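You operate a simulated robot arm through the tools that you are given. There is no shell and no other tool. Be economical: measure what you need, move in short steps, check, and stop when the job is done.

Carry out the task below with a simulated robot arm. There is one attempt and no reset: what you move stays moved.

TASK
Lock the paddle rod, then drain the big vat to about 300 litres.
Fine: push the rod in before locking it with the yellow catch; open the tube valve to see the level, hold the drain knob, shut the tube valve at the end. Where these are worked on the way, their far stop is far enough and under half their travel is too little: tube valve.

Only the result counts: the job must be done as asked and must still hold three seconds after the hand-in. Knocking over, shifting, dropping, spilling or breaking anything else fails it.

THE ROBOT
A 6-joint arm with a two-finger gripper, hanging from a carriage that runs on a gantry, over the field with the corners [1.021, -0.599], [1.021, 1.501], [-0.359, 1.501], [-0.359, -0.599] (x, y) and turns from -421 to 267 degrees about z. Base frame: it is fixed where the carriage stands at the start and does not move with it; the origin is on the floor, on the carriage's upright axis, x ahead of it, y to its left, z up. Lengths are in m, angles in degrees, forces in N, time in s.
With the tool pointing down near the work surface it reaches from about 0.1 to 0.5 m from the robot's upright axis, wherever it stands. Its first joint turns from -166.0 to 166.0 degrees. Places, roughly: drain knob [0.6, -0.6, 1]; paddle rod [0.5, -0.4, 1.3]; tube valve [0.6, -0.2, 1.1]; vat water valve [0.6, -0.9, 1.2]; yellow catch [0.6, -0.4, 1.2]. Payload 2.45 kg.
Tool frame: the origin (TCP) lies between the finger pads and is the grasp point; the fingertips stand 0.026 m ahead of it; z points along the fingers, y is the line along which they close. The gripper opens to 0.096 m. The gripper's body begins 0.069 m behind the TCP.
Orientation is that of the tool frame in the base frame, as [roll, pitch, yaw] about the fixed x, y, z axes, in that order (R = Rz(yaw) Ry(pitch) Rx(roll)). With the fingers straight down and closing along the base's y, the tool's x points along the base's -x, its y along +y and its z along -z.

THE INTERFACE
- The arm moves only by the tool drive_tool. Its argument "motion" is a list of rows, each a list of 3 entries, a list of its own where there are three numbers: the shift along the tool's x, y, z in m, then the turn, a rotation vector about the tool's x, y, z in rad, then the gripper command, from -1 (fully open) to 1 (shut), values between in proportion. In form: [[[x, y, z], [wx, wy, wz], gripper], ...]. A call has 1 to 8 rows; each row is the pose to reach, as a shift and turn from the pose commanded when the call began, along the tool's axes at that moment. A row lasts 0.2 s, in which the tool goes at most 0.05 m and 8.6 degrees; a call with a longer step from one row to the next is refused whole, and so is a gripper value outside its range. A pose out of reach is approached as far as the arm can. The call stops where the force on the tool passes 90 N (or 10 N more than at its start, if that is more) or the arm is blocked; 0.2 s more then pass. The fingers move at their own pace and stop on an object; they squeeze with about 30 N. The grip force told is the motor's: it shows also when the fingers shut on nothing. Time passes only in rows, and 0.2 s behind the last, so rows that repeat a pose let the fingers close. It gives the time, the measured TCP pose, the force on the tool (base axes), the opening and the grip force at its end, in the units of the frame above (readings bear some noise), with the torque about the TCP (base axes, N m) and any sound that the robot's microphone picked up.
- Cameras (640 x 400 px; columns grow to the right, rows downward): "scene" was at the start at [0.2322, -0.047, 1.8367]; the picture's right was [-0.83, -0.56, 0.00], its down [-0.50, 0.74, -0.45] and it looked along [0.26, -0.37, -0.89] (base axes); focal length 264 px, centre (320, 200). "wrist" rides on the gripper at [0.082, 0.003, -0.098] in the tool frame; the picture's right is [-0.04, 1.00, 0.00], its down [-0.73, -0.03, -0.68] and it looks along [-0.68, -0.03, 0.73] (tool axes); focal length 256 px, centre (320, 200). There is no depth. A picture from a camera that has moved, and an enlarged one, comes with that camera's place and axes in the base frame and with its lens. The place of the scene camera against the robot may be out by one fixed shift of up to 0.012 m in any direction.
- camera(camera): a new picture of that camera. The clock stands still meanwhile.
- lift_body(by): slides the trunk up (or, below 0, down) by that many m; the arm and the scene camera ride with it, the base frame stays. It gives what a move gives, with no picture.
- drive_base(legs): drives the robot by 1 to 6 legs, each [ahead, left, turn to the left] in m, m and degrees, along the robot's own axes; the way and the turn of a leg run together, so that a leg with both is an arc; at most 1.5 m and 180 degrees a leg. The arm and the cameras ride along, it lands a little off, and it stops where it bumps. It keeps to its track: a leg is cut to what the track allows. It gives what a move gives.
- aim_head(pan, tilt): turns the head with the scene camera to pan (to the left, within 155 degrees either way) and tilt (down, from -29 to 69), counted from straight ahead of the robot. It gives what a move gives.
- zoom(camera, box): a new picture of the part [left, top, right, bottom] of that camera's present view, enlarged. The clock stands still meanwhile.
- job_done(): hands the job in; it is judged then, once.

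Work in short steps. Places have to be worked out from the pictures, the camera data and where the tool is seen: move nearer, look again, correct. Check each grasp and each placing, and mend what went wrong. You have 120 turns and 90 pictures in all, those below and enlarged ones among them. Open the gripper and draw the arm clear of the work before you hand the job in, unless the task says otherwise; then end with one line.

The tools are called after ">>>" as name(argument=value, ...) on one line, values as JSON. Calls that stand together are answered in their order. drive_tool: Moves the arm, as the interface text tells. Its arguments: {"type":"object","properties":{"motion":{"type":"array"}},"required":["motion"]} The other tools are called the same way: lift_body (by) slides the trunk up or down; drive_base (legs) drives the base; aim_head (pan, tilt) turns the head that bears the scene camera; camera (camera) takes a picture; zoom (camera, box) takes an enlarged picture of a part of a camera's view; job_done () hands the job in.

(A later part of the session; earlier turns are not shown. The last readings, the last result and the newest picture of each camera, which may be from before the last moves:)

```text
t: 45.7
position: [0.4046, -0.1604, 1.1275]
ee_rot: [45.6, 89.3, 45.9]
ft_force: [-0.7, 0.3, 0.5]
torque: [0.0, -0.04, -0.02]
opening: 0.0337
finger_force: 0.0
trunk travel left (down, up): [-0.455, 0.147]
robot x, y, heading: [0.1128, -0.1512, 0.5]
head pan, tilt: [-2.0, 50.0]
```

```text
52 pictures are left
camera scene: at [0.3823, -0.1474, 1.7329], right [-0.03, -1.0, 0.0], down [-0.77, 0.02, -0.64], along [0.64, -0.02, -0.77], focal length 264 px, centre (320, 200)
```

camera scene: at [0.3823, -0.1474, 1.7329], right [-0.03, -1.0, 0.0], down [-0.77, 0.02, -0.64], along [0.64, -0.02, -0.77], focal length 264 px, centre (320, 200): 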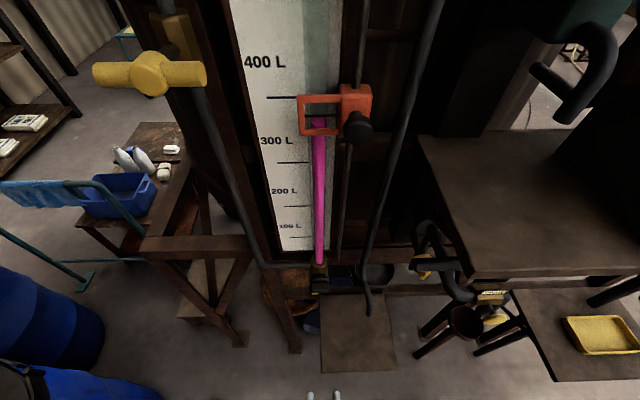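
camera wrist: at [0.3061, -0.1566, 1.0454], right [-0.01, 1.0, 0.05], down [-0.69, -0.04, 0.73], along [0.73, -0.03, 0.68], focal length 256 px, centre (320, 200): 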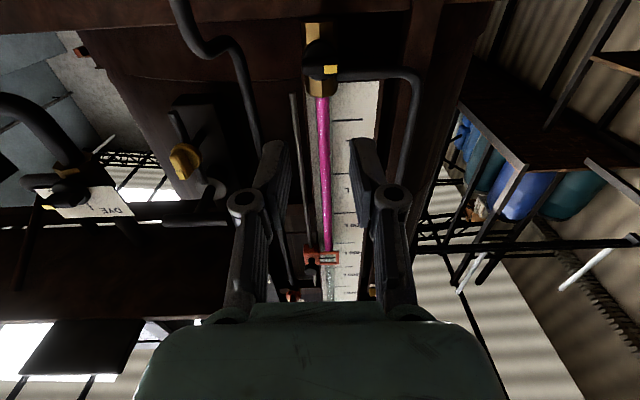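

>>> zoom(camera="wrist", box=[260, 20, 380, 110])

>>> zoom(camera="scene", box=[260, 230, 380, 320])

```text
4.44 times, centred on (320, 65) of wrist
camera zoom: at [0.3061, -0.1566, 1.0454], right [-0.01, 1.0, 0.05], down [-0.69, -0.04, 0.73], along [0.73, -0.03, 0.68], focal length 1138 px, centre (320, 800)
```

zoom: 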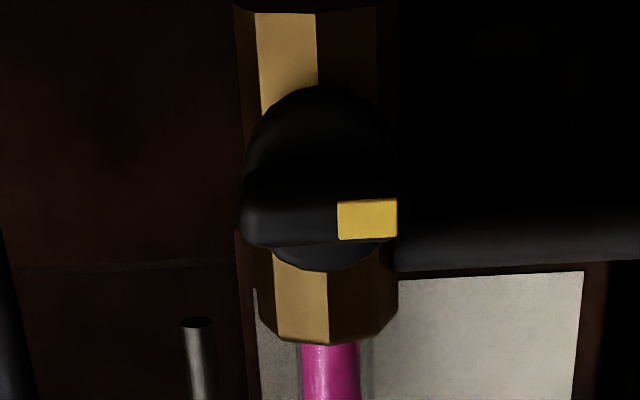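

```text
4.44 times, centred on (320, 275) of scene
camera zoom: at [0.3823, -0.1474, 1.7329], right [-0.03, -1.0, 0.0], down [-0.77, 0.02, -0.64], along [0.64, -0.02, -0.77], focal length 1176 px, centre (320, -133)
```

zoom: 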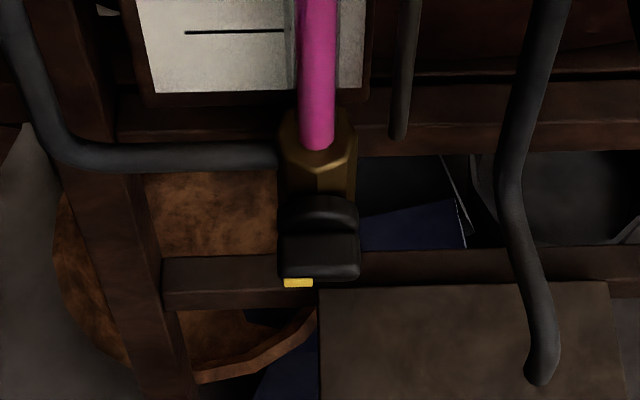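

Tube valve fin ≈ (0.62,-0.159,1.135), horizontal, pointer left (+y). I turn the tool −90° to grip it the same way.

>>> drive_tool(motion=[[[0, 0, 0], [0, 0, -0.14], 0.2], [[0, 0, 0], [0, 0, -0.28], 0.2], [[0, 0, 0], [0, 0, -0.42], 0.2], [[0, 0, 0], [0, 0, -0.56], 0.2], [[0, 0, 0], [0, 0, -0.7], 0.2], [[-0.003, 0, 0], [0, 0, -0.84], 0.2], [[-0.006, 0, 0], [0, 0, -0.98], 0.2], [[-0.0075, 0, 0], [0, 0, -1.12], 0.2]])

>>> drive_tool(motion=[[[0, 0, 0.03], [0, 0, -0.14], 0.2], [[0, 0, 0.06], [0, 0, -0.28], 0.2], [[0, 0, 0.08], [0, 0, -0.42], 0.2], [[0, 0, 0.08], [0, 0, -0.451], 0.2]])

>>> camera(camera="wrist")

```text
t: 47.5
position: [0.404, -0.1603, 1.135]
ee_rot: [-89.5, 26.2, -89.4]
ft_force: [0.0, -0.5, -0.6]
torque: [0.0, 0.01, -0.02]
opening: 0.0384
finger_force: 0.2
trunk travel left (down, up): [-0.455, 0.147]
robot x, y, heading: [0.1138, -0.1504, 0.3]
head pan, tilt: [-2.0, 50.0]
```

```text
t: 48.5
position: [0.4839, -0.16, 1.1356]
ee_rot: [-89.4, 0.5, -89.6]
ft_force: [-0.6, 0.0, 0.6]
torque: [0.01, 0.0, -0.01]
opening: 0.0382
finger_force: 0.0
trunk travel left (down, up): [-0.455, 0.147]
robot x, y, heading: [0.107, -0.1508, 0.6]
head pan, tilt: [-2.0, 50.0]
```

```text
49 pictures are left
camera wrist: at [0.3862, -0.2419, 1.1315], right [0.01, 0.05, -1.0], down [-0.68, 0.73, 0.03], along [0.73, 0.68, 0.04], focal length 256 px, centre (320, 200)
```

wrist: 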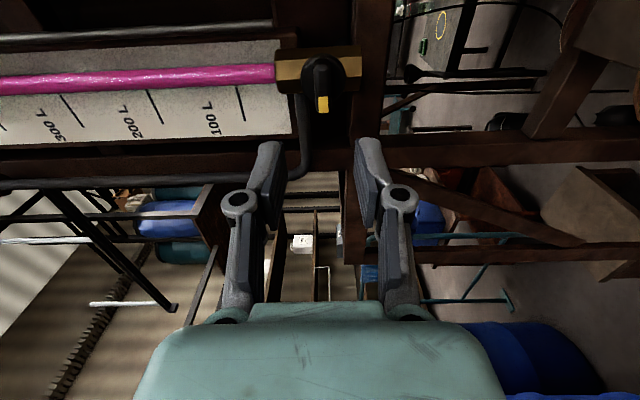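

>>> drive_tool(motion=[[[0, 0, 0.03], [0, 0, 0], 0.2], [[0, 0, 0.06], [0, 0, 0], 0.2], [[0, 0, 0.085], [0, 0, 0], 0.2]])

>>> zoom(camera="wrist", box=[200, 60, 440, 210])

```text
t: 49.3
position: [0.5674, -0.1598, 1.137]
ee_rot: [-89.5, 0.5, -89.6]
ft_force: [-1.1, 0.4, 0.6]
torque: [0.0, 0.01, 0.0]
opening: 0.0385
finger_force: 0.0
trunk travel left (down, up): [-0.455, 0.147]
robot x, y, heading: [0.1072, -0.1489, 0.5]
head pan, tilt: [-2.0, 50.0]
```

```text
2.67 times, centred on (320, 135) of wrist
camera zoom: at [0.4707, -0.2408, 1.1322], right [0.01, 0.05, -1.0], down [-0.68, 0.73, 0.03], along [0.73, 0.68, 0.04], focal length 683 px, centre (320, 373)
```

zoom: 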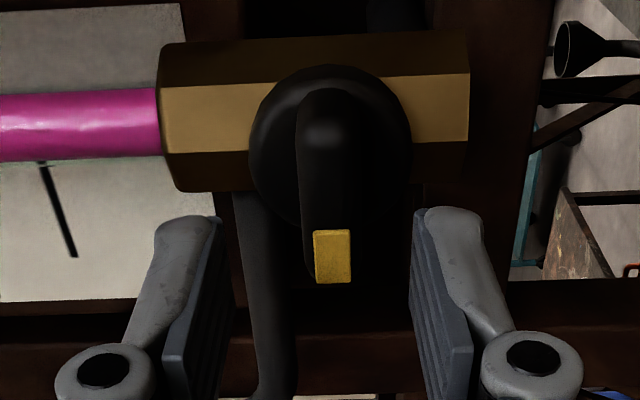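

The distance matches the earlier catch case 38 mm before the good grip. I move 36 mm ahead, 3 mm down, and close.

>>> drive_tool(motion=[[[0, 0.003, 0.02], [0, 0, 0], 0.2], [[0, 0.003, 0.036], [0, 0, 0], 0.2], [[0, 0.003, 0.036], [0, 0, 0], 0.6], [[0, 0.003, 0.036], [0, 0, 0], 1], [[0, 0.003, 0.036], [0, 0, 0], 1]])

>>> zoom(camera="wrist", box=[200, 60, 440, 210])

```text
t: 50.5
position: [0.6036, -0.1593, 1.1344]
ee_rot: [-89.4, 0.5, -89.8]
ft_force: [-1.8, -0.1, 3.8]
torque: [-0.3, -0.09, -0.11]
opening: 0.0149
finger_force: 41.1
trunk travel left (down, up): [-0.455, 0.147]
robot x, y, heading: [0.1054, -0.1549, 0.3]
head pan, tilt: [-2.0, 50.0]
```

```text
2.67 times, centred on (320, 135) of wrist
camera zoom: at [0.5069, -0.241, 1.1297], right [0.01, 0.05, -1.0], down [-0.68, 0.73, 0.03], along [0.73, 0.68, 0.04], focal length 683 px, centre (320, 373)
```

zoom: 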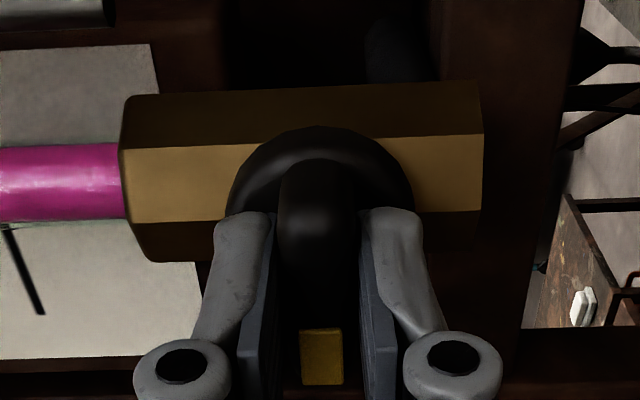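

Good grip. Turn clockwise in steps.

>>> drive_tool(motion=[[[0, 0, 0], [0, 0, 0.12], 1], [[0, 0, 0], [0, 0, 0.24], 1], [[0, 0, 0], [0, 0, 0.36], 1], [[0, 0, 0], [0, 0, 0.48], 1], [[0, 0, 0], [0, 0, 0.6], 1]])

```text
t: 51.7
position: [0.6056, -0.161, 1.1338]
ee_rot: [-89.3, 34.9, -89.3]
ft_force: [-1.2, 0.9, 7.2]
torque: [-2.0, -0.11, -0.28]
opening: 0.0331
finger_force: 45.5
trunk travel left (down, up): [-0.455, 0.147]
robot x, y, heading: [0.11, -0.1552, 0.3]
head pan, tilt: [-2.0, 50.0]
```

The opening widened: the valve doesn't turn this way. Return and turn counter-clockwise.

>>> drive_tool(motion=[[[0, 0, 0], [0, 0, -0.14], 1], [[0, 0, 0], [0, 0, -0.28], 1], [[0, 0, 0], [0, 0, -0.42], 1], [[0, 0, 0], [0, 0, -0.56], 1], [[0, 0, 0], [0, 0, -0.6], 1], [[0, 0, 0], [0, 0, -0.72], 1], [[0, 0, 0], [0, 0, -0.84], 1], [[0, 0, 0], [0, 0, -0.96], 1]])

>>> camera(camera="wrist")

```text
t: 53.5
position: [0.6036, -0.1593, 1.1345]
ee_rot: [-89.2, -20.3, -89.8]
ft_force: [-5.2, -3.6, 15.7]
torque: [0.03, 0.06, 1.07]
opening: 0.0149
finger_force: 41.0
trunk travel left (down, up): [-0.455, 0.147]
robot x, y, heading: [0.1108, -0.1531, 0.4]
head pan, tilt: [-2.0, 50.0]
```

```text
46 pictures are left
camera wrist: at [0.507, -0.2376, 1.159], right [0.01, -0.31, -0.95], down [-0.68, 0.69, -0.23], along [0.73, 0.65, -0.2], focal length 256 px, centre (320, 200)
```

wrist: 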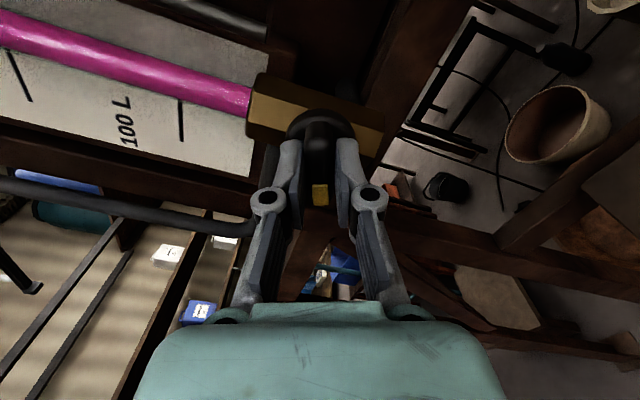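

It turns this way. I continue to 90°.

>>> drive_tool(motion=[[[0, 0, 0], [0, 0, -0.12], 1], [[0, 0, 0], [0, 0, -0.24], 1], [[0, 0, 0], [0, 0, -0.36], 1], [[0, 0, 0], [0, 0, -0.48], 1], [[0, 0, 0], [0, 0, -0.6], 1], [[0, 0, 0], [0, 0, -0.72], 1]])

>>> drive_tool(motion=[[[0, 0, 0], [0, 0, -0.12], 1], [[0, 0, 0], [0, 0, -0.24], 1], [[0, 0, 0], [0, 0, -0.36], 1], [[0, 0, 0], [0, 0, -0.48], 1], [[0, 0, 0], [0, 0, -0.55], 1]])

>>> camera(camera="wrist")

>>> camera(camera="scene")

```text
t: 54.9
position: [0.605, -0.159, 1.1364]
ee_rot: [-88.6, -61.5, -90.8]
ft_force: [-9.3, 2.4, 26.9]
torque: [0.03, -0.01, 0.43]
opening: 0.0148
finger_force: 41.4
trunk travel left (down, up): [-0.455, 0.147]
robot x, y, heading: [0.1154, -0.1515, 0.6]
head pan, tilt: [-2.0, 50.0]
```

```text
t: 56.1
position: [0.6051, -0.1584, 1.1351]
ee_rot: [77.2, -87.1, 103.3]
ft_force: [-7.7, 3.7, 24.0]
torque: [1.08, -0.69, 0.07]
opening: 0.0152
finger_force: 41.3
trunk travel left (down, up): [-0.455, 0.147]
robot x, y, heading: [0.1071, -0.1513, 0.3]
head pan, tilt: [-2.0, 50.0]
```

```text
45 pictures are left
camera wrist: at [0.5061, -0.158, 1.2156], right [0.01, -1.0, 0.01], down [-0.67, -0.01, -0.74], along [0.74, 0.0, -0.67], focal length 256 px, centre (320, 200)
```

wrist: 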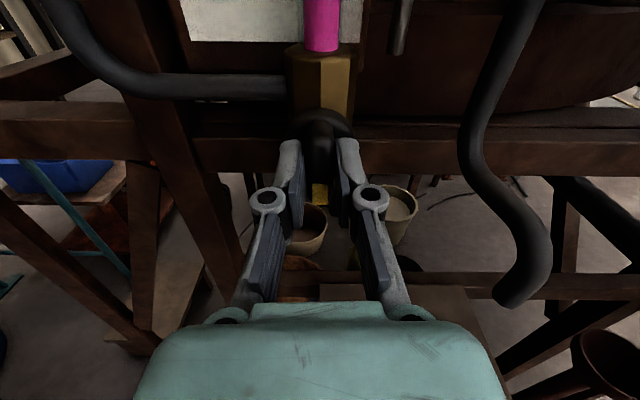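

```text
44 pictures are left
camera scene: at [0.3825, -0.147, 1.733], right [-0.03, -1.0, 0.0], down [-0.77, 0.02, -0.64], along [0.64, -0.02, -0.77], focal length 264 px, centre (320, 200)
```

scene: 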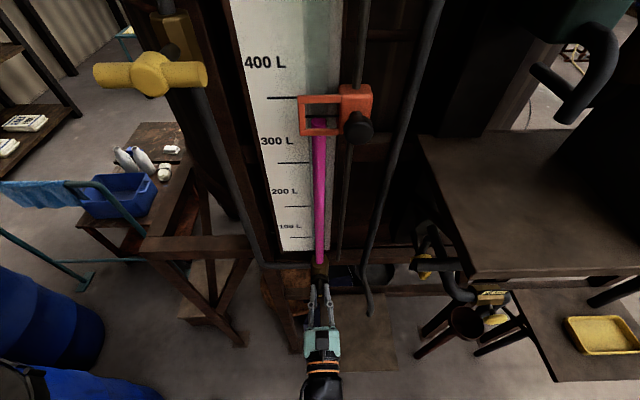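

The tube valve is at its stop (pointer down). I release, back away and check the level and drain knob.

>>> drive_tool(motion=[[[0, 0, 0], [0, 0, 0.05], 1], [[0, 0, 0], [0, 0, 0.05], 0.2], [[0, 0, 0], [0, 0, 0.05], 0.2], [[0, 0, -0.04], [0, 0, 0.05], 0.2], [[0, 0, -0.08], [0, 0, 0.05], 0.2], [[0, 0, -0.12], [0, 0, 0.05], 0.2], [[0, 0, -0.16], [0, 0, 0.05], 0.2]])

>>> aim_head(pan=-2, tilt=45)

>>> zoom(camera="scene", box=[220, 70, 420, 290])

>>> zoom(camera="wrist", box=[220, 0, 420, 160])

```text
t: 57.7
position: [0.444, -0.16, 1.1336]
ee_rot: [5.4, -89.5, 174.9]
ft_force: [0.7, 0.0, 0.4]
torque: [-0.01, 0.01, -0.01]
opening: 0.0383
finger_force: 0.1
trunk travel left (down, up): [-0.455, 0.147]
robot x, y, heading: [0.1093, -0.1522, 0.4]
head pan, tilt: [-2.0, 50.0]
```

```text
t: 58.4
position: [0.4449, -0.1599, 1.1333]
ee_rot: [4.4, -89.4, 175.8]
ft_force: [-1.1, 0.1, 0.1]
torque: [0.03, 0.03, 0.0]
opening: 0.0385
finger_force: 0.0
trunk travel left (down, up): [-0.455, 0.147]
robot x, y, heading: [0.1077, -0.1505, 0.4]
head pan, tilt: [-2.0, 45.0]
```

```text
1.82 times, centred on (320, 180) of scene
camera zoom: at [0.3866, -0.1475, 1.7397], right [-0.03, -1.0, 0.0], down [-0.71, 0.02, -0.71], along [0.71, -0.02, -0.71], focal length 481 px, centre (320, 236)
```

zoom: 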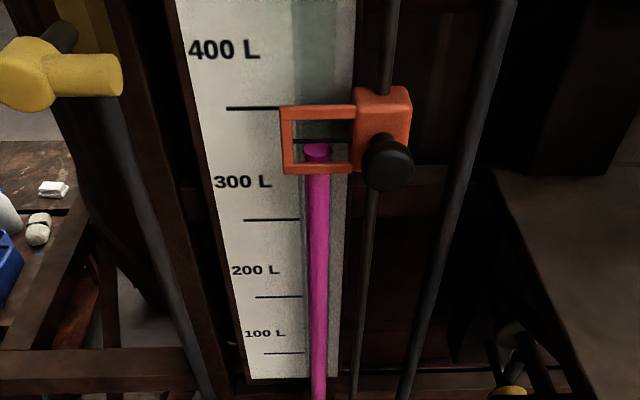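

```text
2.50 times, centred on (320, 80) of wrist
camera zoom: at [0.3462, -0.163, 1.2138], right [0.01, -1.0, -0.04], down [-0.67, 0.02, -0.74], along [0.74, 0.03, -0.67], focal length 640 px, centre (320, 500)
```

zoom: 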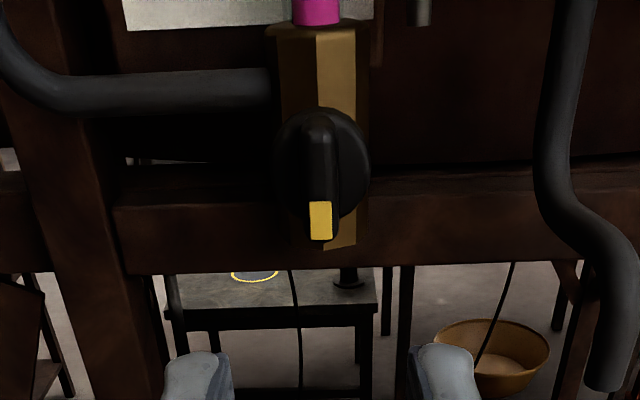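

Level in the tube ≈370 L. Now the drain knob near (0.57,-0.63,0.98): I back off, move right and lower the trunk.

>>> drive_base(legs=[[-0.15, 0, 0], [0, -0.47, 0]])

>>> lift_body(by=-0.15)

>>> camera(camera="wrist")

>>> camera(camera="scene")

```text
t: 62.1
position: [0.2993, -0.6047, 1.1331]
ee_rot: [3.1, -89.5, 177.4]
ft_force: [-0.6, 0.1, -0.1]
torque: [-0.02, 0.0, 0.0]
opening: 0.0384
finger_force: 0.1
trunk travel left (down, up): [-0.455, 0.147]
robot x, y, heading: [-0.0369, -0.5995, 0.9]
head pan, tilt: [-2.0, 45.0]
cut short: leg 2
```

```text
t: 63.9
position: [0.2997, -0.6046, 0.9833]
ee_rot: [3.4, -89.5, 177.2]
ft_force: [-0.5, 0.2, 0.0]
torque: [-0.01, 0.02, -0.02]
opening: 0.0384
finger_force: 0.1
trunk travel left (down, up): [-0.305, 0.297]
robot x, y, heading: [-0.0355, -0.5988, 0.3]
head pan, tilt: [-2.0, 45.0]
```

```text
41 pictures are left
camera wrist: at [0.2009, -0.6091, 1.0639], right [0.01, -1.0, -0.04], down [-0.67, 0.02, -0.74], along [0.74, 0.03, -0.67], focal length 256 px, centre (320, 200)
```

wrist: 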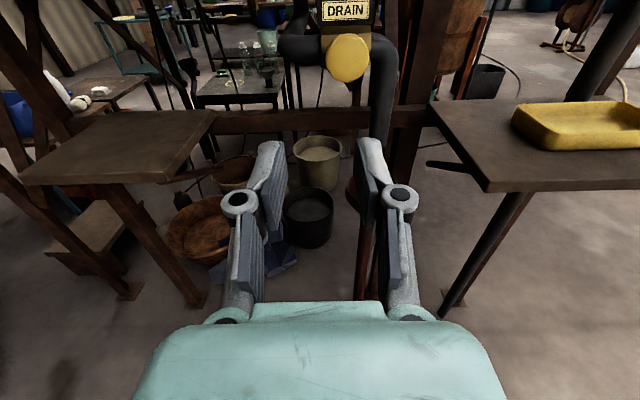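

```text
40 pictures are left
camera scene: at [0.2414, -0.5933, 1.5898], right [-0.02, -1.0, 0.0], down [-0.71, 0.02, -0.71], along [0.71, -0.02, -0.71], focal length 264 px, centre (320, 200)
```

scene: 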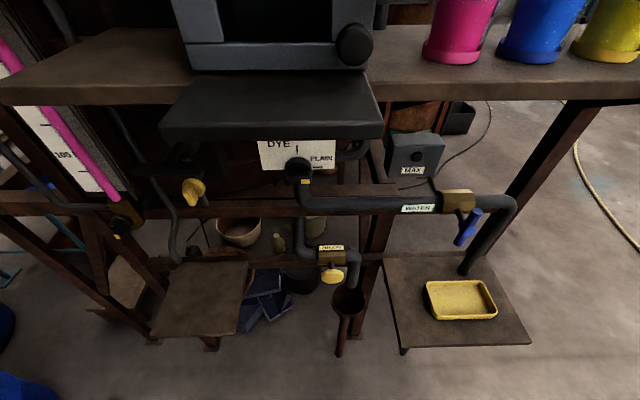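

>>> zoom(camera="wrist", box=[270, 0, 420, 120])

>>> zoom(camera="scene", box=[280, 230, 390, 310])

```text
3.33 times, centred on (345, 60) of wrist
camera zoom: at [0.2009, -0.6091, 1.0639], right [0.01, -1.0, -0.04], down [-0.67, 0.02, -0.74], along [0.74, 0.03, -0.67], focal length 853 px, centre (237, 667)
```

zoom: 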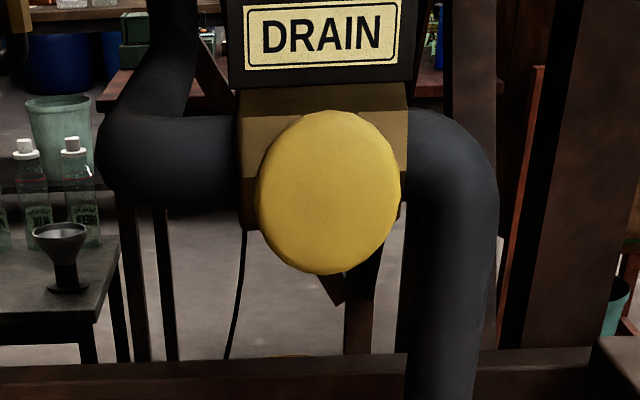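

```text
5.00 times, centred on (335, 270) of scene
camera zoom: at [0.2414, -0.5933, 1.5898], right [-0.02, -1.0, 0.0], down [-0.71, 0.02, -0.71], along [0.71, -0.02, -0.71], focal length 1323 px, centre (245, -150)
```

zoom: 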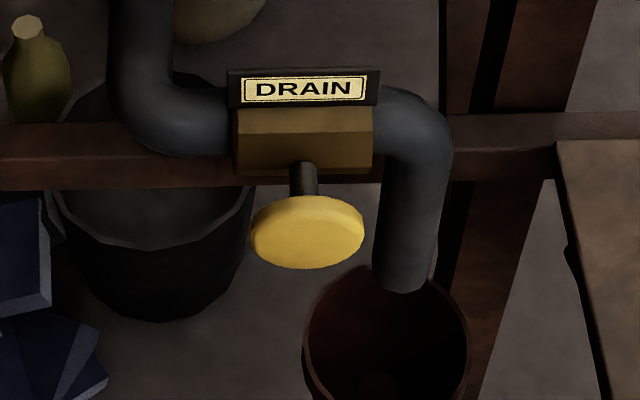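

The drain knob is a mushroom button at ≈(0.577,-0.636,0.976). I place the base further left so the head camera keeps the gauge in view, and reach right with the arm.

>>> drive_base(legs=[[0, 0.25, 0], [0.08, 0, 0]])

>>> lift_body(by=-0.065)

>>> drive_tool(motion=[[[0.008, 0.04, 0], [0, 0, 0], 1], [[0.016, 0.08, 0], [0, 0, 0], 1], [[0.024, 0.12, 0], [0, 0, 0], 1], [[0.032, 0.16, 0], [0, 0, 0], 1], [[0.04, 0.2, 0], [0, 0, 0], 1], [[0.048, 0.24, 0], [0, 0, 0], 1], [[0.055, 0.28, 0], [0, 0, 0], 1]])

>>> aim_head(pan=38, tilt=15)

>>> camera(camera="scene")

>>> camera(camera="wrist")

```text
t: 66.3
position: [0.3768, -0.3579, 0.9835]
ee_rot: [3.7, -89.5, 176.9]
ft_force: [0.4, 0.0, 0.0]
torque: [-0.02, -0.02, -0.01]
opening: 0.0382
finger_force: 0.0
trunk travel left (down, up): [-0.305, 0.297]
robot x, y, heading: [0.0387, -0.3536, 0.3]
head pan, tilt: [-2.0, 45.0]
```

```text
t: 67.4
position: [0.3766, -0.3589, 0.9175]
ee_rot: [3.7, -89.4, 176.7]
ft_force: [0.9, -0.4, 0.6]
torque: [0.04, 0.01, -0.01]
opening: 0.0386
finger_force: 0.1
trunk travel left (down, up): [-0.24, 0.362]
robot x, y, heading: [0.0447, -0.3503, 0.4]
head pan, tilt: [-2.0, 45.0]
```

```text
t: 69.0
position: [0.4345, -0.599, 0.9655]
ee_rot: [0.7, -89.2, 178.5]
ft_force: [0.4, 0.7, -0.7]
torque: [0.02, 0.0, 0.03]
opening: 0.0
finger_force: 28.6
out of reach, approached as far as the arm can: row 4, 5, 6, 7
trunk travel left (down, up): [-0.24, 0.362]
robot x, y, heading: [0.0421, -0.3497, 0.5]
head pan, tilt: [-2.0, 45.0]
```

```text
t: 70.0
position: [0.4342, -0.5979, 0.965]
ee_rot: [0.9, -89.2, 178.3]
ft_force: [0.4, -0.6, 0.3]
torque: [-0.02, 0.01, -0.03]
opening: 0.0
finger_force: 28.7
trunk travel left (down, up): [-0.24, 0.362]
robot x, y, heading: [0.0405, -0.3512, 0.7]
head pan, tilt: [38.0, 15.0]
```

```text
37 pictures are left
camera scene: at [0.3111, -0.2858, 1.5715], right [0.62, -0.78, 0.0], down [-0.2, -0.16, -0.97], along [0.76, 0.6, -0.26], focal length 264 px, centre (320, 200)
```

scene: 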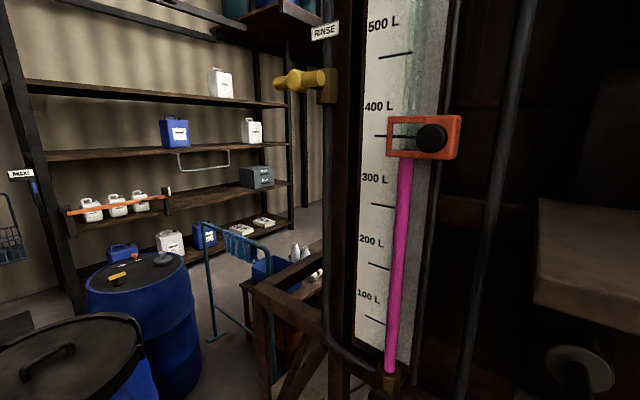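

```text
36 pictures are left
camera wrist: at [0.335, -0.5993, 1.0448], right [-0.01, -1.0, -0.04], down [-0.67, 0.04, -0.74], along [0.74, 0.02, -0.67], focal length 256 px, centre (320, 200)
```

wrist: 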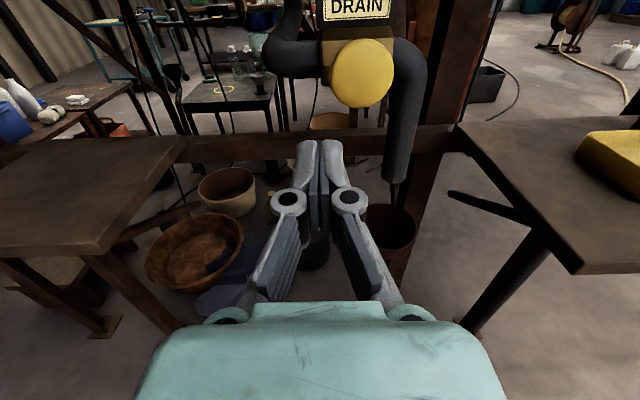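

The gauge view is excellent. The arm ran out of reach sideways, so I shift the base right by 0.1.

>>> drive_base(legs=[[0.0, -0.1, 0]])

>>> drive_tool(motion=[[[0.0, 0, 0], [0, 0, 0], 1]])

```text
t: 71.2
position: [0.4352, -0.6989, 0.9642]
ee_rot: [1.9, -89.3, 177.4]
ft_force: [-0.3, -0.3, -0.3]
torque: [0.01, -0.01, 0.01]
opening: 0.0001
finger_force: 28.7
trunk travel left (down, up): [-0.24, 0.362]
robot x, y, heading: [0.0424, -0.4488, 0.7]
head pan, tilt: [38.0, 15.0]
```

```text
t: 71.6
position: [0.4353, -0.6985, 0.9659]
ee_rot: [0.5, -89.2, 178.8]
ft_force: [0.2, 0.3, 0.2]
torque: [0.0, -0.01, 0.01]
opening: 0.0001
finger_force: 28.2
trunk travel left (down, up): [-0.24, 0.362]
robot x, y, heading: [0.0413, -0.453, 0.6]
head pan, tilt: [38.0, 15.0]
```

>>> drive_tool(motion=[[[0.004, -0.03, 0], [0, 0, 0], 1], [[0.01, -0.0625, 0], [0, 0, 0], 1], [[0.01, -0.0625, 0.03], [0, 0, 0], 1], [[0.01, -0.0625, 0.05], [0, 0, 0], 1]])

>>> camera(camera="wrist")

>>> zoom(camera="scene", box=[320, 80, 500, 400])

```text
t: 72.6
position: [0.4856, -0.6365, 0.976]
ee_rot: [0.8, -89.1, 178.2]
ft_force: [0.5, 0.0, 0.1]
torque: [0.03, -0.04, 0.02]
opening: 0.0
finger_force: 28.5
trunk travel left (down, up): [-0.24, 0.362]
robot x, y, heading: [0.0393, -0.4516, 0.4]
head pan, tilt: [38.0, 15.0]
```

```text
35 pictures are left
camera wrist: at [0.3872, -0.6379, 1.0555], right [-0.01, -1.0, -0.04], down [-0.67, 0.04, -0.74], along [0.74, 0.02, -0.67], focal length 256 px, centre (320, 200)
```

wrist: 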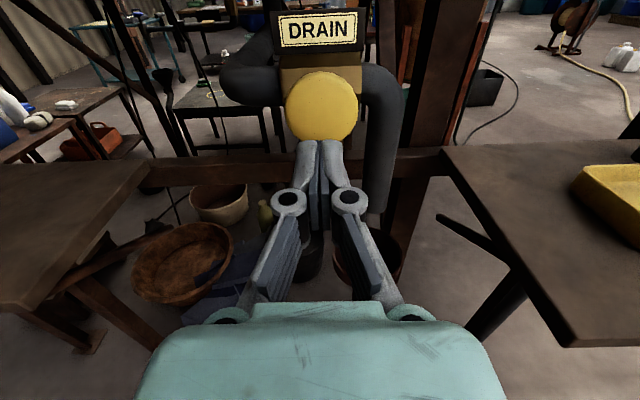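

```text
1.25 times, centred on (410, 240) of scene
camera zoom: at [0.312, -0.3863, 1.5716], right [0.62, -0.78, 0.0], down [-0.2, -0.16, -0.97], along [0.76, 0.6, -0.26], focal length 331 px, centre (208, 150)
```

zoom: 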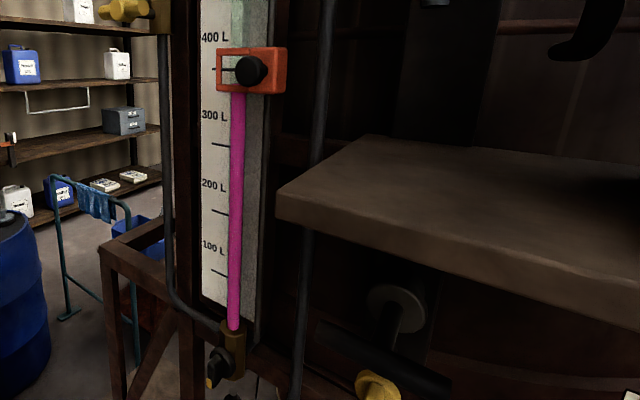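

View is clear and fingers centred on the knob. I push in gently until force builds.

>>> drive_tool(motion=[[[0, 0, 0.02], [0, 0, 0], 1], [[0, 0, 0.035], [0, 0, 0], 1], [[0, 0, 0.045], [0, 0, 0], 1], [[0, 0, 0.055], [0, 0, 0], 1], [[0, 0, 0.065], [0, 0, 0], 1]])

>>> camera(camera="wrist")

```text
t: 73.8
position: [0.5516, -0.6374, 0.9761]
ee_rot: [0.2, -89.1, 179.0]
ft_force: [-0.2, 0.4, 0.2]
torque: [0.02, -0.04, 0.02]
opening: 0.0
finger_force: 28.7
trunk travel left (down, up): [-0.24, 0.362]
robot x, y, heading: [0.0449, -0.4504, 0.6]
head pan, tilt: [38.0, 15.0]
```

```text
33 pictures are left
camera wrist: at [0.4521, -0.6391, 1.0562], right [-0.01, -1.0, -0.04], down [-0.67, 0.04, -0.74], along [0.74, 0.02, -0.67], focal length 256 px, centre (320, 200)
```

wrist: 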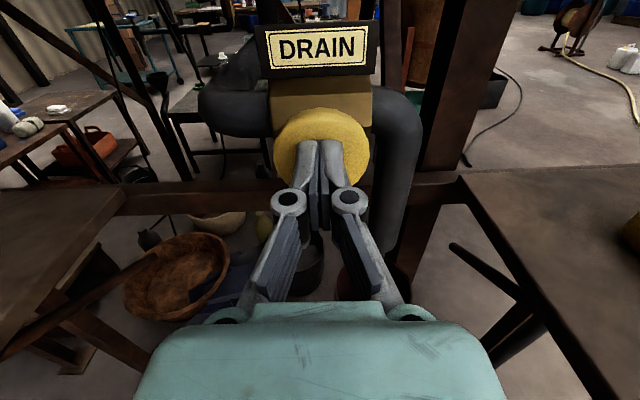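

>>> drive_tool(motion=[[[0, 0, 0.007], [0, 0, 0], 1], [[0, 0, 0.014], [0, 0, 0], 1], [[0, 0, 0.021], [0, 0, 0], 1]])

>>> camera(camera="wrist")

```text
t: 74.6
position: [0.5684, -0.6379, 0.9761]
ee_rot: [0.5, -89.3, 178.7]
ft_force: [-16.6, 1.5, 5.1]
torque: [0.03, 0.0, 0.01]
opening: 0.006
finger_force: 28.2
trunk travel left (down, up): [-0.24, 0.362]
robot x, y, heading: [0.0412, -0.4537, 0.4]
head pan, tilt: [38.0, 15.0]
```

```text
32 pictures are left
camera wrist: at [0.4702, -0.6392, 1.0561], right [-0.01, -1.0, -0.04], down [-0.67, 0.04, -0.74], along [0.74, 0.02, -0.67], focal length 256 px, centre (320, 200)
```

wrist: 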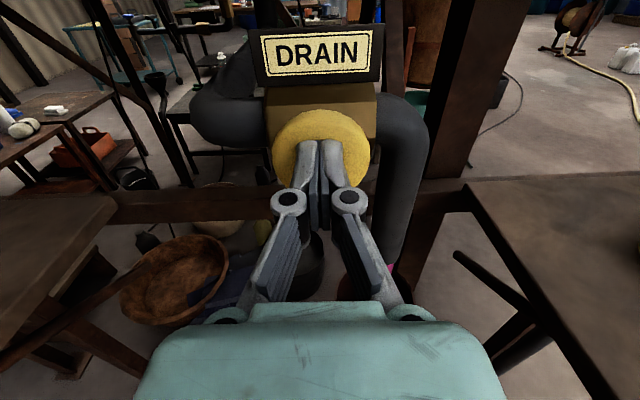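

A magenta trickle appears at the outlet: pushing drains. I push a few mm more, hold and check the gauge.

>>> drive_tool(motion=[[[0, 0, 0.005], [0, 0, 0], 1], [[0, 0, 0.008], [0, 0, 0], 1], [[0, 0, 0.008], [0, 0, 0], 1], [[0, 0, 0.008], [0, 0, 0], 1]])

>>> zoom(camera="scene", box=[380, 100, 460, 300])

>>> zoom(camera="wrist", box=[240, 90, 440, 300])

```text
t: 75.6
position: [0.5714, -0.639, 0.9732]
ee_rot: [3.1, -89.5, 176.2]
ft_force: [-58.9, 2.7, 22.7]
torque: [0.07, -0.29, 0.07]
opening: 0.0058
finger_force: 28.3
trunk travel left (down, up): [-0.24, 0.362]
robot x, y, heading: [0.0434, -0.4487, 0.5]
head pan, tilt: [38.0, 15.0]
```

```text
2.00 times, centred on (420, 200) of scene
camera zoom: at [0.3068, -0.3863, 1.5697], right [0.62, -0.78, 0.0], down [-0.21, -0.16, -0.96], along [0.75, 0.6, -0.26], focal length 529 px, centre (120, 200)
```

zoom: 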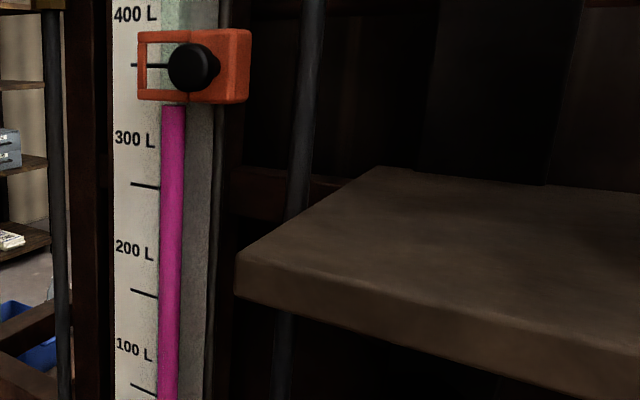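

```text
1.90 times, centred on (340, 195) of wrist
camera zoom: at [0.4719, -0.6397, 1.0544], right [-0.01, -1.0, -0.04], down [-0.67, 0.04, -0.74], along [0.74, 0.02, -0.67], focal length 488 px, centre (282, 210)
```

zoom: 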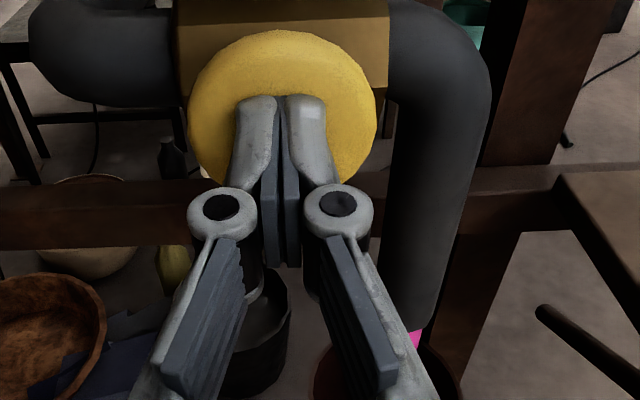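

It's draining (≈370 L). I hold and re-read.

>>> drive_tool(motion=[[[0, 0, 0], [0, 0, 0], 1], [[0, 0, 0], [0, 0, 0], 1], [[0, 0, 0], [0, 0, 0], 1], [[0, 0, 0], [0, 0, 0], 1], [[0, 0, 0], [0, 0, 0], 1], [[0, 0, 0], [0, 0, 0], 1], [[0, 0, 0], [0, 0, 0], 1], [[0, 0, 0], [0, 0, 0], 1]])

>>> zoom(camera="scene", box=[380, 100, 460, 300])

```text
t: 77.4
position: [0.5702, -0.637, 0.9738]
ee_rot: [8.5, -89.4, 171.0]
ft_force: [-60.5, 2.0, 20.9]
torque: [-0.06, -0.3, 0.03]
opening: 0.006
finger_force: 28.1
trunk travel left (down, up): [-0.24, 0.362]
robot x, y, heading: [0.0443, -0.4494, 0.5]
head pan, tilt: [38.0, 15.0]
```

```text
2.00 times, centred on (420, 200) of scene
camera zoom: at [0.3069, -0.3865, 1.5696], right [0.62, -0.78, 0.0], down [-0.21, -0.16, -0.96], along [0.75, 0.6, -0.26], focal length 529 px, centre (120, 200)
```

zoom: 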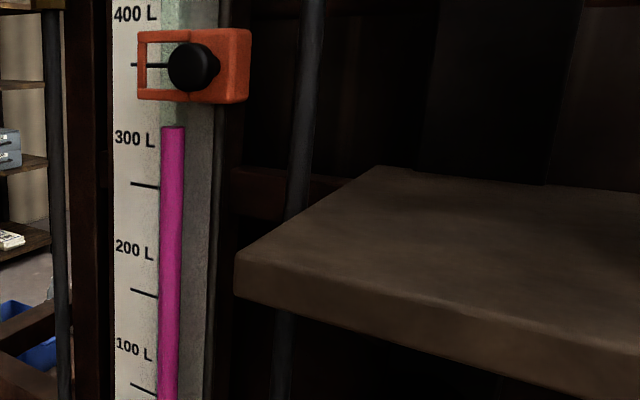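

About 10 L/s. I hold about 3.6 s more.

>>> drive_tool(motion=[[[0, 0, 0], [0, 0, 0], 1], [[0, 0, 0], [0, 0, 0], 1], [[0, 0, 0], [0, 0, 0], 1], [[0, 0, 0], [0, 0, 0], 1], [[0, 0, 0], [0, 0, 0], 1], [[0, 0, 0], [0, 0, 0], 1], [[0, 0, 0], [0, 0, 0], 1], [[0, 0, 0], [0, 0, 0], 1]])

>>> drive_tool(motion=[[[0, 0, 0], [0, 0, 0], 1], [[0, 0, 0], [0, 0, 0], 1], [[0, 0, 0], [0, 0, 0], 1], [[0, 0, 0], [0, 0, 0], 1], [[0, 0, 0], [0, 0, 0], 1], [[0, 0, 0], [0, 0, 0], 1], [[0, 0, 0], [0, 0, 0], 1]])

>>> zoom(camera="scene", box=[380, 100, 460, 300])

```text
t: 79.2
position: [0.5702, -0.6386, 0.9738]
ee_rot: [6.3, -89.5, 172.8]
ft_force: [-59.4, 0.0, 20.5]
torque: [-0.02, -0.27, 0.01]
opening: 0.006
finger_force: 28.8
trunk travel left (down, up): [-0.24, 0.362]
robot x, y, heading: [0.0429, -0.4514, 0.5]
head pan, tilt: [38.0, 15.0]
```

```text
t: 80.8
position: [0.5707, -0.6378, 0.9739]
ee_rot: [6.2, -89.6, 173.1]
ft_force: [-59.4, 1.3, 20.2]
torque: [0.0, -0.28, 0.01]
opening: 0.006
finger_force: 27.8
trunk travel left (down, up): [-0.24, 0.362]
robot x, y, heading: [0.0414, -0.4529, 0.8]
head pan, tilt: [38.0, 15.0]
```

```text
2.00 times, centred on (420, 200) of scene
camera zoom: at [0.3068, -0.3865, 1.5696], right [0.62, -0.78, 0.0], down [-0.21, -0.16, -0.96], along [0.75, 0.6, -0.26], focal length 529 px, centre (120, 200)
```

zoom: 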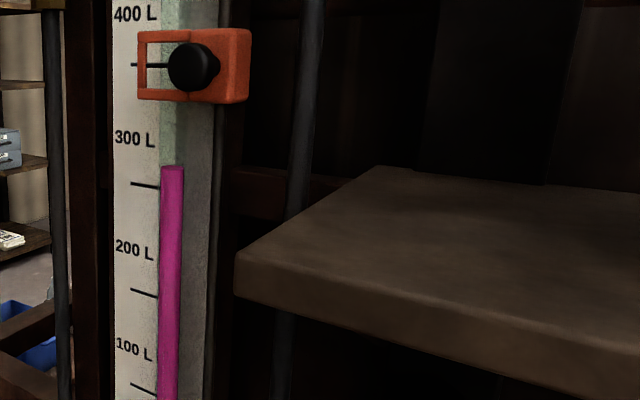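

Near: ~320 L. Hold 1.2 s more, then let go to see whether the tube lags.

>>> drive_tool(motion=[[[0, 0, 0], [0, 0, 0], 1], [[0, 0, 0], [0, 0, 0], 1], [[0, 0, 0], [0, 0, 0], 1], [[0, 0, 0], [0, 0, 0], 1], [[0, 0, 0], [0, 0, 0], 1], [[0, 0, 0], [0, 0, 0], 1], [[0, 0, -0.045], [0, 0, 0], 1]])

>>> zoom(camera="scene", box=[380, 100, 460, 300])

>>> drive_tool(motion=[[[0, 0, 0], [0, 0, 0], 1], [[0, 0, 0], [0, 0, 0], 1], [[0, 0, 0], [0, 0, 0], 1], [[0, 0, 0], [0, 0, 0], 1], [[0, 0, 0], [0, 0, 0], 1], [[0, 0, 0], [0, 0, 0], 1], [[0, 0, 0], [0, 0, 0], 1], [[0, 0, 0], [0, 0, 0], 1]])

>>> zoom(camera="scene", box=[380, 100, 460, 300])

>>> zoom(camera="wrist", box=[240, 90, 440, 300])

```text
t: 82.4
position: [0.5353, -0.6359, 0.9752]
ee_rot: [3.7, -89.3, 175.7]
ft_force: [-0.4, -0.5, 0.3]
torque: [0.0, 0.03, 0.01]
opening: 0.0002
finger_force: 28.7
trunk travel left (down, up): [-0.24, 0.362]
robot x, y, heading: [0.0436, -0.4534, 0.7]
head pan, tilt: [38.0, 15.0]
```

```text
2.00 times, centred on (420, 200) of scene
camera zoom: at [0.3119, -0.3859, 1.5711], right [0.62, -0.78, 0.0], down [-0.2, -0.16, -0.97], along [0.75, 0.6, -0.26], focal length 529 px, centre (120, 200)
```

zoom: 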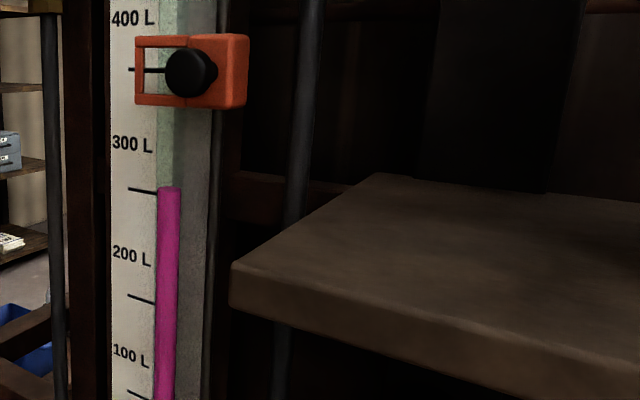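

```text
t: 84.2
position: [0.5361, -0.637, 0.9772]
ee_rot: [1.4, -89.1, 178.0]
ft_force: [-0.3, -0.5, -0.5]
torque: [-0.01, 0.04, -0.03]
opening: 0.0
finger_force: 28.3
trunk travel left (down, up): [-0.24, 0.362]
robot x, y, heading: [0.0405, -0.4474, 0.6]
head pan, tilt: [38.0, 15.0]
```

```text
2.00 times, centred on (420, 200) of scene
camera zoom: at [0.3118, -0.3862, 1.5716], right [0.62, -0.78, 0.0], down [-0.2, -0.16, -0.97], along [0.76, 0.6, -0.26], focal length 529 px, centre (120, 200)
```

zoom: 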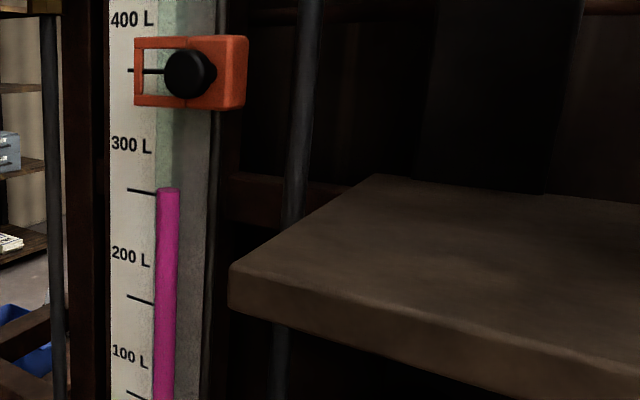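

```text
1.90 times, centred on (340, 195) of wrist
camera zoom: at [0.436, -0.6384, 1.0564], right [-0.01, -1.0, -0.04], down [-0.67, 0.04, -0.74], along [0.74, 0.02, -0.67], focal length 488 px, centre (282, 210)
```

zoom: 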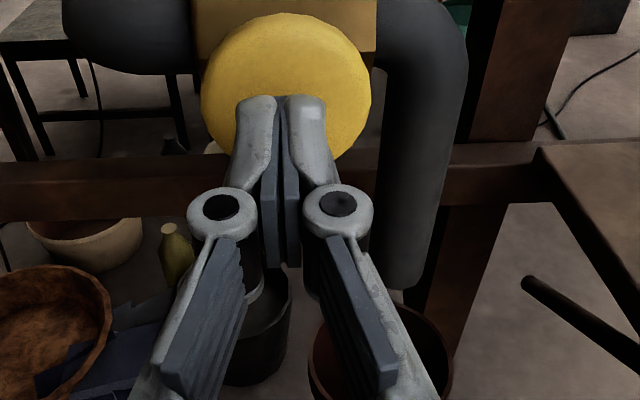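

Drain is shut and level stable, reading slightly above 300. I retract and lower the head to line-of-sight height to read without parallax.

>>> drive_tool(motion=[[[0, 0, -0.04], [0, 0, 0], 1], [[0, 0, -0.08], [0, 0, 0], 1]])

>>> lift_body(by=-0.095)

>>> aim_head(pan=38, tilt=0)

>>> zoom(camera="scene", box=[360, 130, 460, 270])

```text
t: 84.8
position: [0.4548, -0.6359, 0.9745]
ee_rot: [-0.1, -89.2, 179.5]
ft_force: [-0.3, 0.4, -0.1]
torque: [-0.01, 0.01, 0.03]
opening: 0.0001
finger_force: 29.0
trunk travel left (down, up): [-0.24, 0.362]
robot x, y, heading: [0.0374, -0.4524, 0.9]
head pan, tilt: [38.0, 15.0]
```

```text
t: 86.1
position: [0.456, -0.6353, 0.8806]
ee_rot: [1.1, -89.1, 178.2]
ft_force: [-0.4, 0.0, -0.6]
torque: [0.04, -0.01, -0.01]
opening: 0.0002
finger_force: 28.5
trunk travel left (down, up): [-0.145, 0.457]
robot x, y, heading: [0.0438, -0.455, 0.7]
head pan, tilt: [38.0, 15.0]
```

```text
t: 86.9
position: [0.4557, -0.6355, 0.881]
ee_rot: [1.1, -89.2, 178.2]
ft_force: [-0.2, -0.4, 0.8]
torque: [0.01, -0.01, -0.02]
opening: 0.0
finger_force: 28.5
trunk travel left (down, up): [-0.145, 0.457]
robot x, y, heading: [0.0398, -0.452, 0.4]
head pan, tilt: [38.0, 0.0]
```

```text
2.86 times, centred on (410, 200) of scene
camera zoom: at [0.3092, -0.3883, 1.5006], right [0.62, -0.78, 0.0], down [0.0, 0.0, -1.0], along [0.78, 0.62, 0.0], focal length 756 px, centre (63, 200)
```

zoom: 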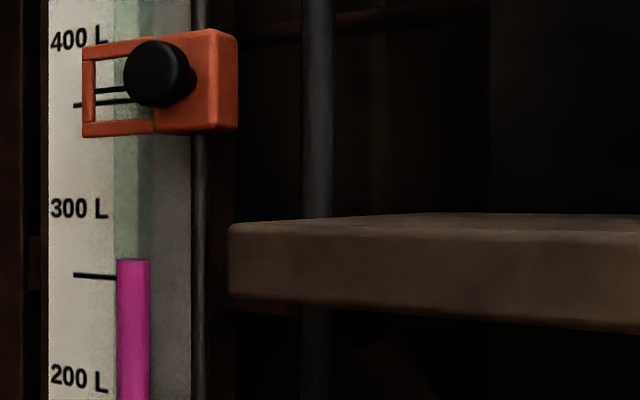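

True reading ≈311 L. I return and press for about 1 s more.

>>> lift_body(by=0.095)

>>> drive_tool(motion=[[[0, 0, 0.03], [0, 0, 0], 1], [[0, 0, 0.06], [0, 0, 0], 1], [[0, 0, 0.08], [0, 0, 0], 1]])

```text
t: 88.2
position: [0.4558, -0.6358, 0.9761]
ee_rot: [1.0, -89.2, 178.4]
ft_force: [0.2, 0.5, -0.3]
torque: [-0.01, -0.02, 0.02]
opening: 0.0
finger_force: 28.6
trunk travel left (down, up): [-0.24, 0.362]
robot x, y, heading: [0.0414, -0.4551, 0.5]
head pan, tilt: [38.0, 0.0]
```

```text
t: 89.0
position: [0.5357, -0.6371, 0.9765]
ee_rot: [3.5, -89.2, 175.9]
ft_force: [0.2, -0.7, 0.3]
torque: [-0.01, 0.01, -0.01]
opening: 0.0
finger_force: 28.3
trunk travel left (down, up): [-0.24, 0.362]
robot x, y, heading: [0.0432, -0.4498, 0.8]
head pan, tilt: [38.0, 0.0]
```

>>> drive_tool(motion=[[[0, 0, 0.025], [0, 0, 0], 1], [[0, 0, 0.045], [0, 0, 0], 1], [[0, 0, 0.045], [0, 0, 0], 1], [[0, 0, 0.045], [0, 0, 0], 1], [[0, 0, 0.045], [0, 0, 0], 1], [[0, 0, 0.045], [0, 0, 0], 1], [[0, 0, 0], [0, 0, 0], 1], [[0, 0, -0.04], [0, 0, 0], 1]])

>>> drive_tool(motion=[[[0, 0, -0.04], [0, 0, 0], 1], [[0, 0, -0.04], [0, 0, 0], 1]])

>>> lift_body(by=-0.095)

>>> zoom(camera="scene", box=[360, 130, 460, 270])

```text
t: 90.8
position: [0.4958, -0.6345, 0.9762]
ee_rot: [1.6, -89.2, 177.7]
ft_force: [-0.2, 0.9, -0.1]
torque: [0.01, 0.03, 0.02]
opening: 0.0
finger_force: 28.6
trunk travel left (down, up): [-0.24, 0.362]
robot x, y, heading: [0.0408, -0.4502, 0.3]
head pan, tilt: [38.0, 0.0]
```

```text
t: 91.3
position: [0.4552, -0.6358, 0.9755]
ee_rot: [1.4, -89.1, 178.0]
ft_force: [0.8, 1.0, 1.0]
torque: [-0.01, -0.03, 0.01]
opening: 0.0
finger_force: 28.3
trunk travel left (down, up): [-0.24, 0.362]
robot x, y, heading: [0.041, -0.4504, 0.7]
head pan, tilt: [38.0, 0.0]
```

```text
t: 92.6
position: [0.4569, -0.6359, 0.8812]
ee_rot: [1.1, -89.1, 178.2]
ft_force: [1.4, -0.1, 0.6]
torque: [-0.02, 0.0, 0.0]
opening: 0.0002
finger_force: 29.3
trunk travel left (down, up): [-0.145, 0.457]
robot x, y, heading: [0.0441, -0.4483, 0.7]
head pan, tilt: [38.0, 0.0]
```

```text
2.86 times, centred on (410, 200) of scene
camera zoom: at [0.3092, -0.3883, 1.5007], right [0.62, -0.78, 0.0], down [0.0, 0.0, -1.0], along [0.78, 0.62, 0.0], focal length 756 px, centre (63, 200)
```

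zoom: 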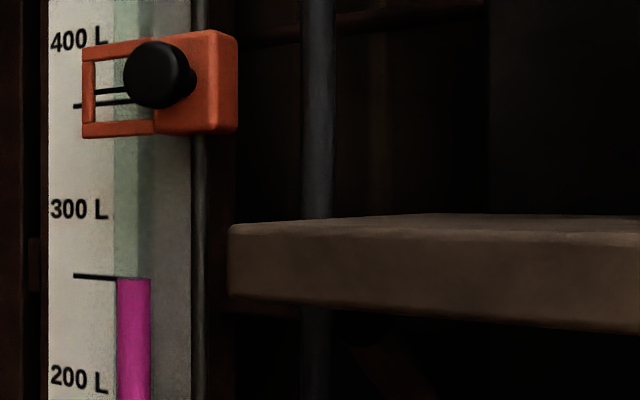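

Level now reads 300 L. Next: shut the tube valve. I back off, raise the trunk and move to the left.

>>> drive_base(legs=[[-0.1, 0, 0]])

>>> lift_body(by=0.31)

>>> drive_tool(motion=[[[-0.01, -0.04, 0], [0, 0, 0], 0.2], [[-0.02, -0.08, 0], [0, 0, 0], 0.2], [[-0.03, -0.12, 0], [0, 0, 0], 0.2], [[-0.04, -0.16, 0], [0, 0, 0], 0.2], [[-0.056, -0.18, 0], [0, 0, 0], 0.2]])

>>> drive_base(legs=[[0, 0.297, 0]])

>>> camera(camera="wrist")

```text
t: 93.8
position: [0.3548, -0.6349, 0.8797]
ee_rot: [1.2, -89.1, 178.1]
ft_force: [0.0, 0.5, -0.3]
torque: [0.01, 0.0, 0.03]
opening: 0.0001
finger_force: 28.7
trunk travel left (down, up): [-0.145, 0.457]
robot x, y, heading: [-0.0556, -0.4543, 0.5]
head pan, tilt: [38.0, 0.0]
```

```text
t: 96.9
position: [0.3559, -0.6367, 1.1911]
ee_rot: [1.1, -89.3, 178.3]
ft_force: [0.6, -1.0, 0.4]
torque: [-0.03, -0.04, 0.05]
opening: 0.0
finger_force: 28.5
trunk travel left (down, up): [-0.455, 0.147]
robot x, y, heading: [-0.0582, -0.4546, 0.6]
head pan, tilt: [38.0, 0.0]
```

```text
t: 98.1
position: [0.3582, -0.4555, 1.1338]
ee_rot: [-0.3, -89.0, 179.5]
ft_force: [0.7, 0.1, -1.2]
torque: [-0.03, -0.01, 0.07]
opening: 0.0386
finger_force: 0.0
trunk travel left (down, up): [-0.455, 0.147]
robot x, y, heading: [-0.0596, -0.4548, 0.7]
head pan, tilt: [38.0, 0.0]
```

```text
t: 100.1
position: [0.3573, -0.1635, 1.134]
ee_rot: [1.2, -89.1, 177.9]
ft_force: [0.2, -0.3, -0.3]
torque: [-0.01, 0.0, 0.01]
opening: 0.0383
finger_force: 0.0
trunk travel left (down, up): [-0.455, 0.147]
robot x, y, heading: [-0.0614, -0.1622, 0.6]
head pan, tilt: [38.0, 0.0]
```

```text
22 pictures are left
camera wrist: at [0.2575, -0.1662, 1.2139], right [-0.01, -1.0, -0.04], down [-0.67, 0.04, -0.74], along [0.75, 0.02, -0.67], focal length 256 px, centre (320, 200)
```

wrist: 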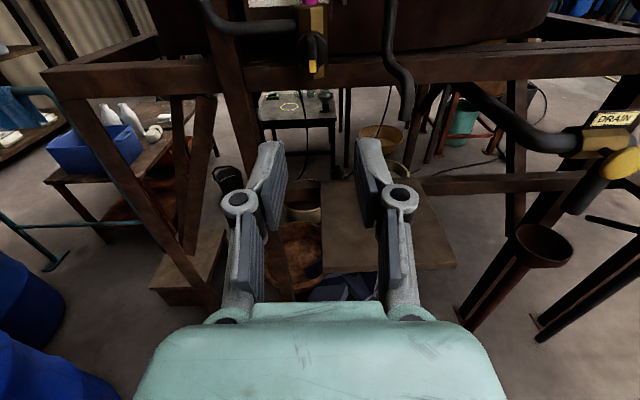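

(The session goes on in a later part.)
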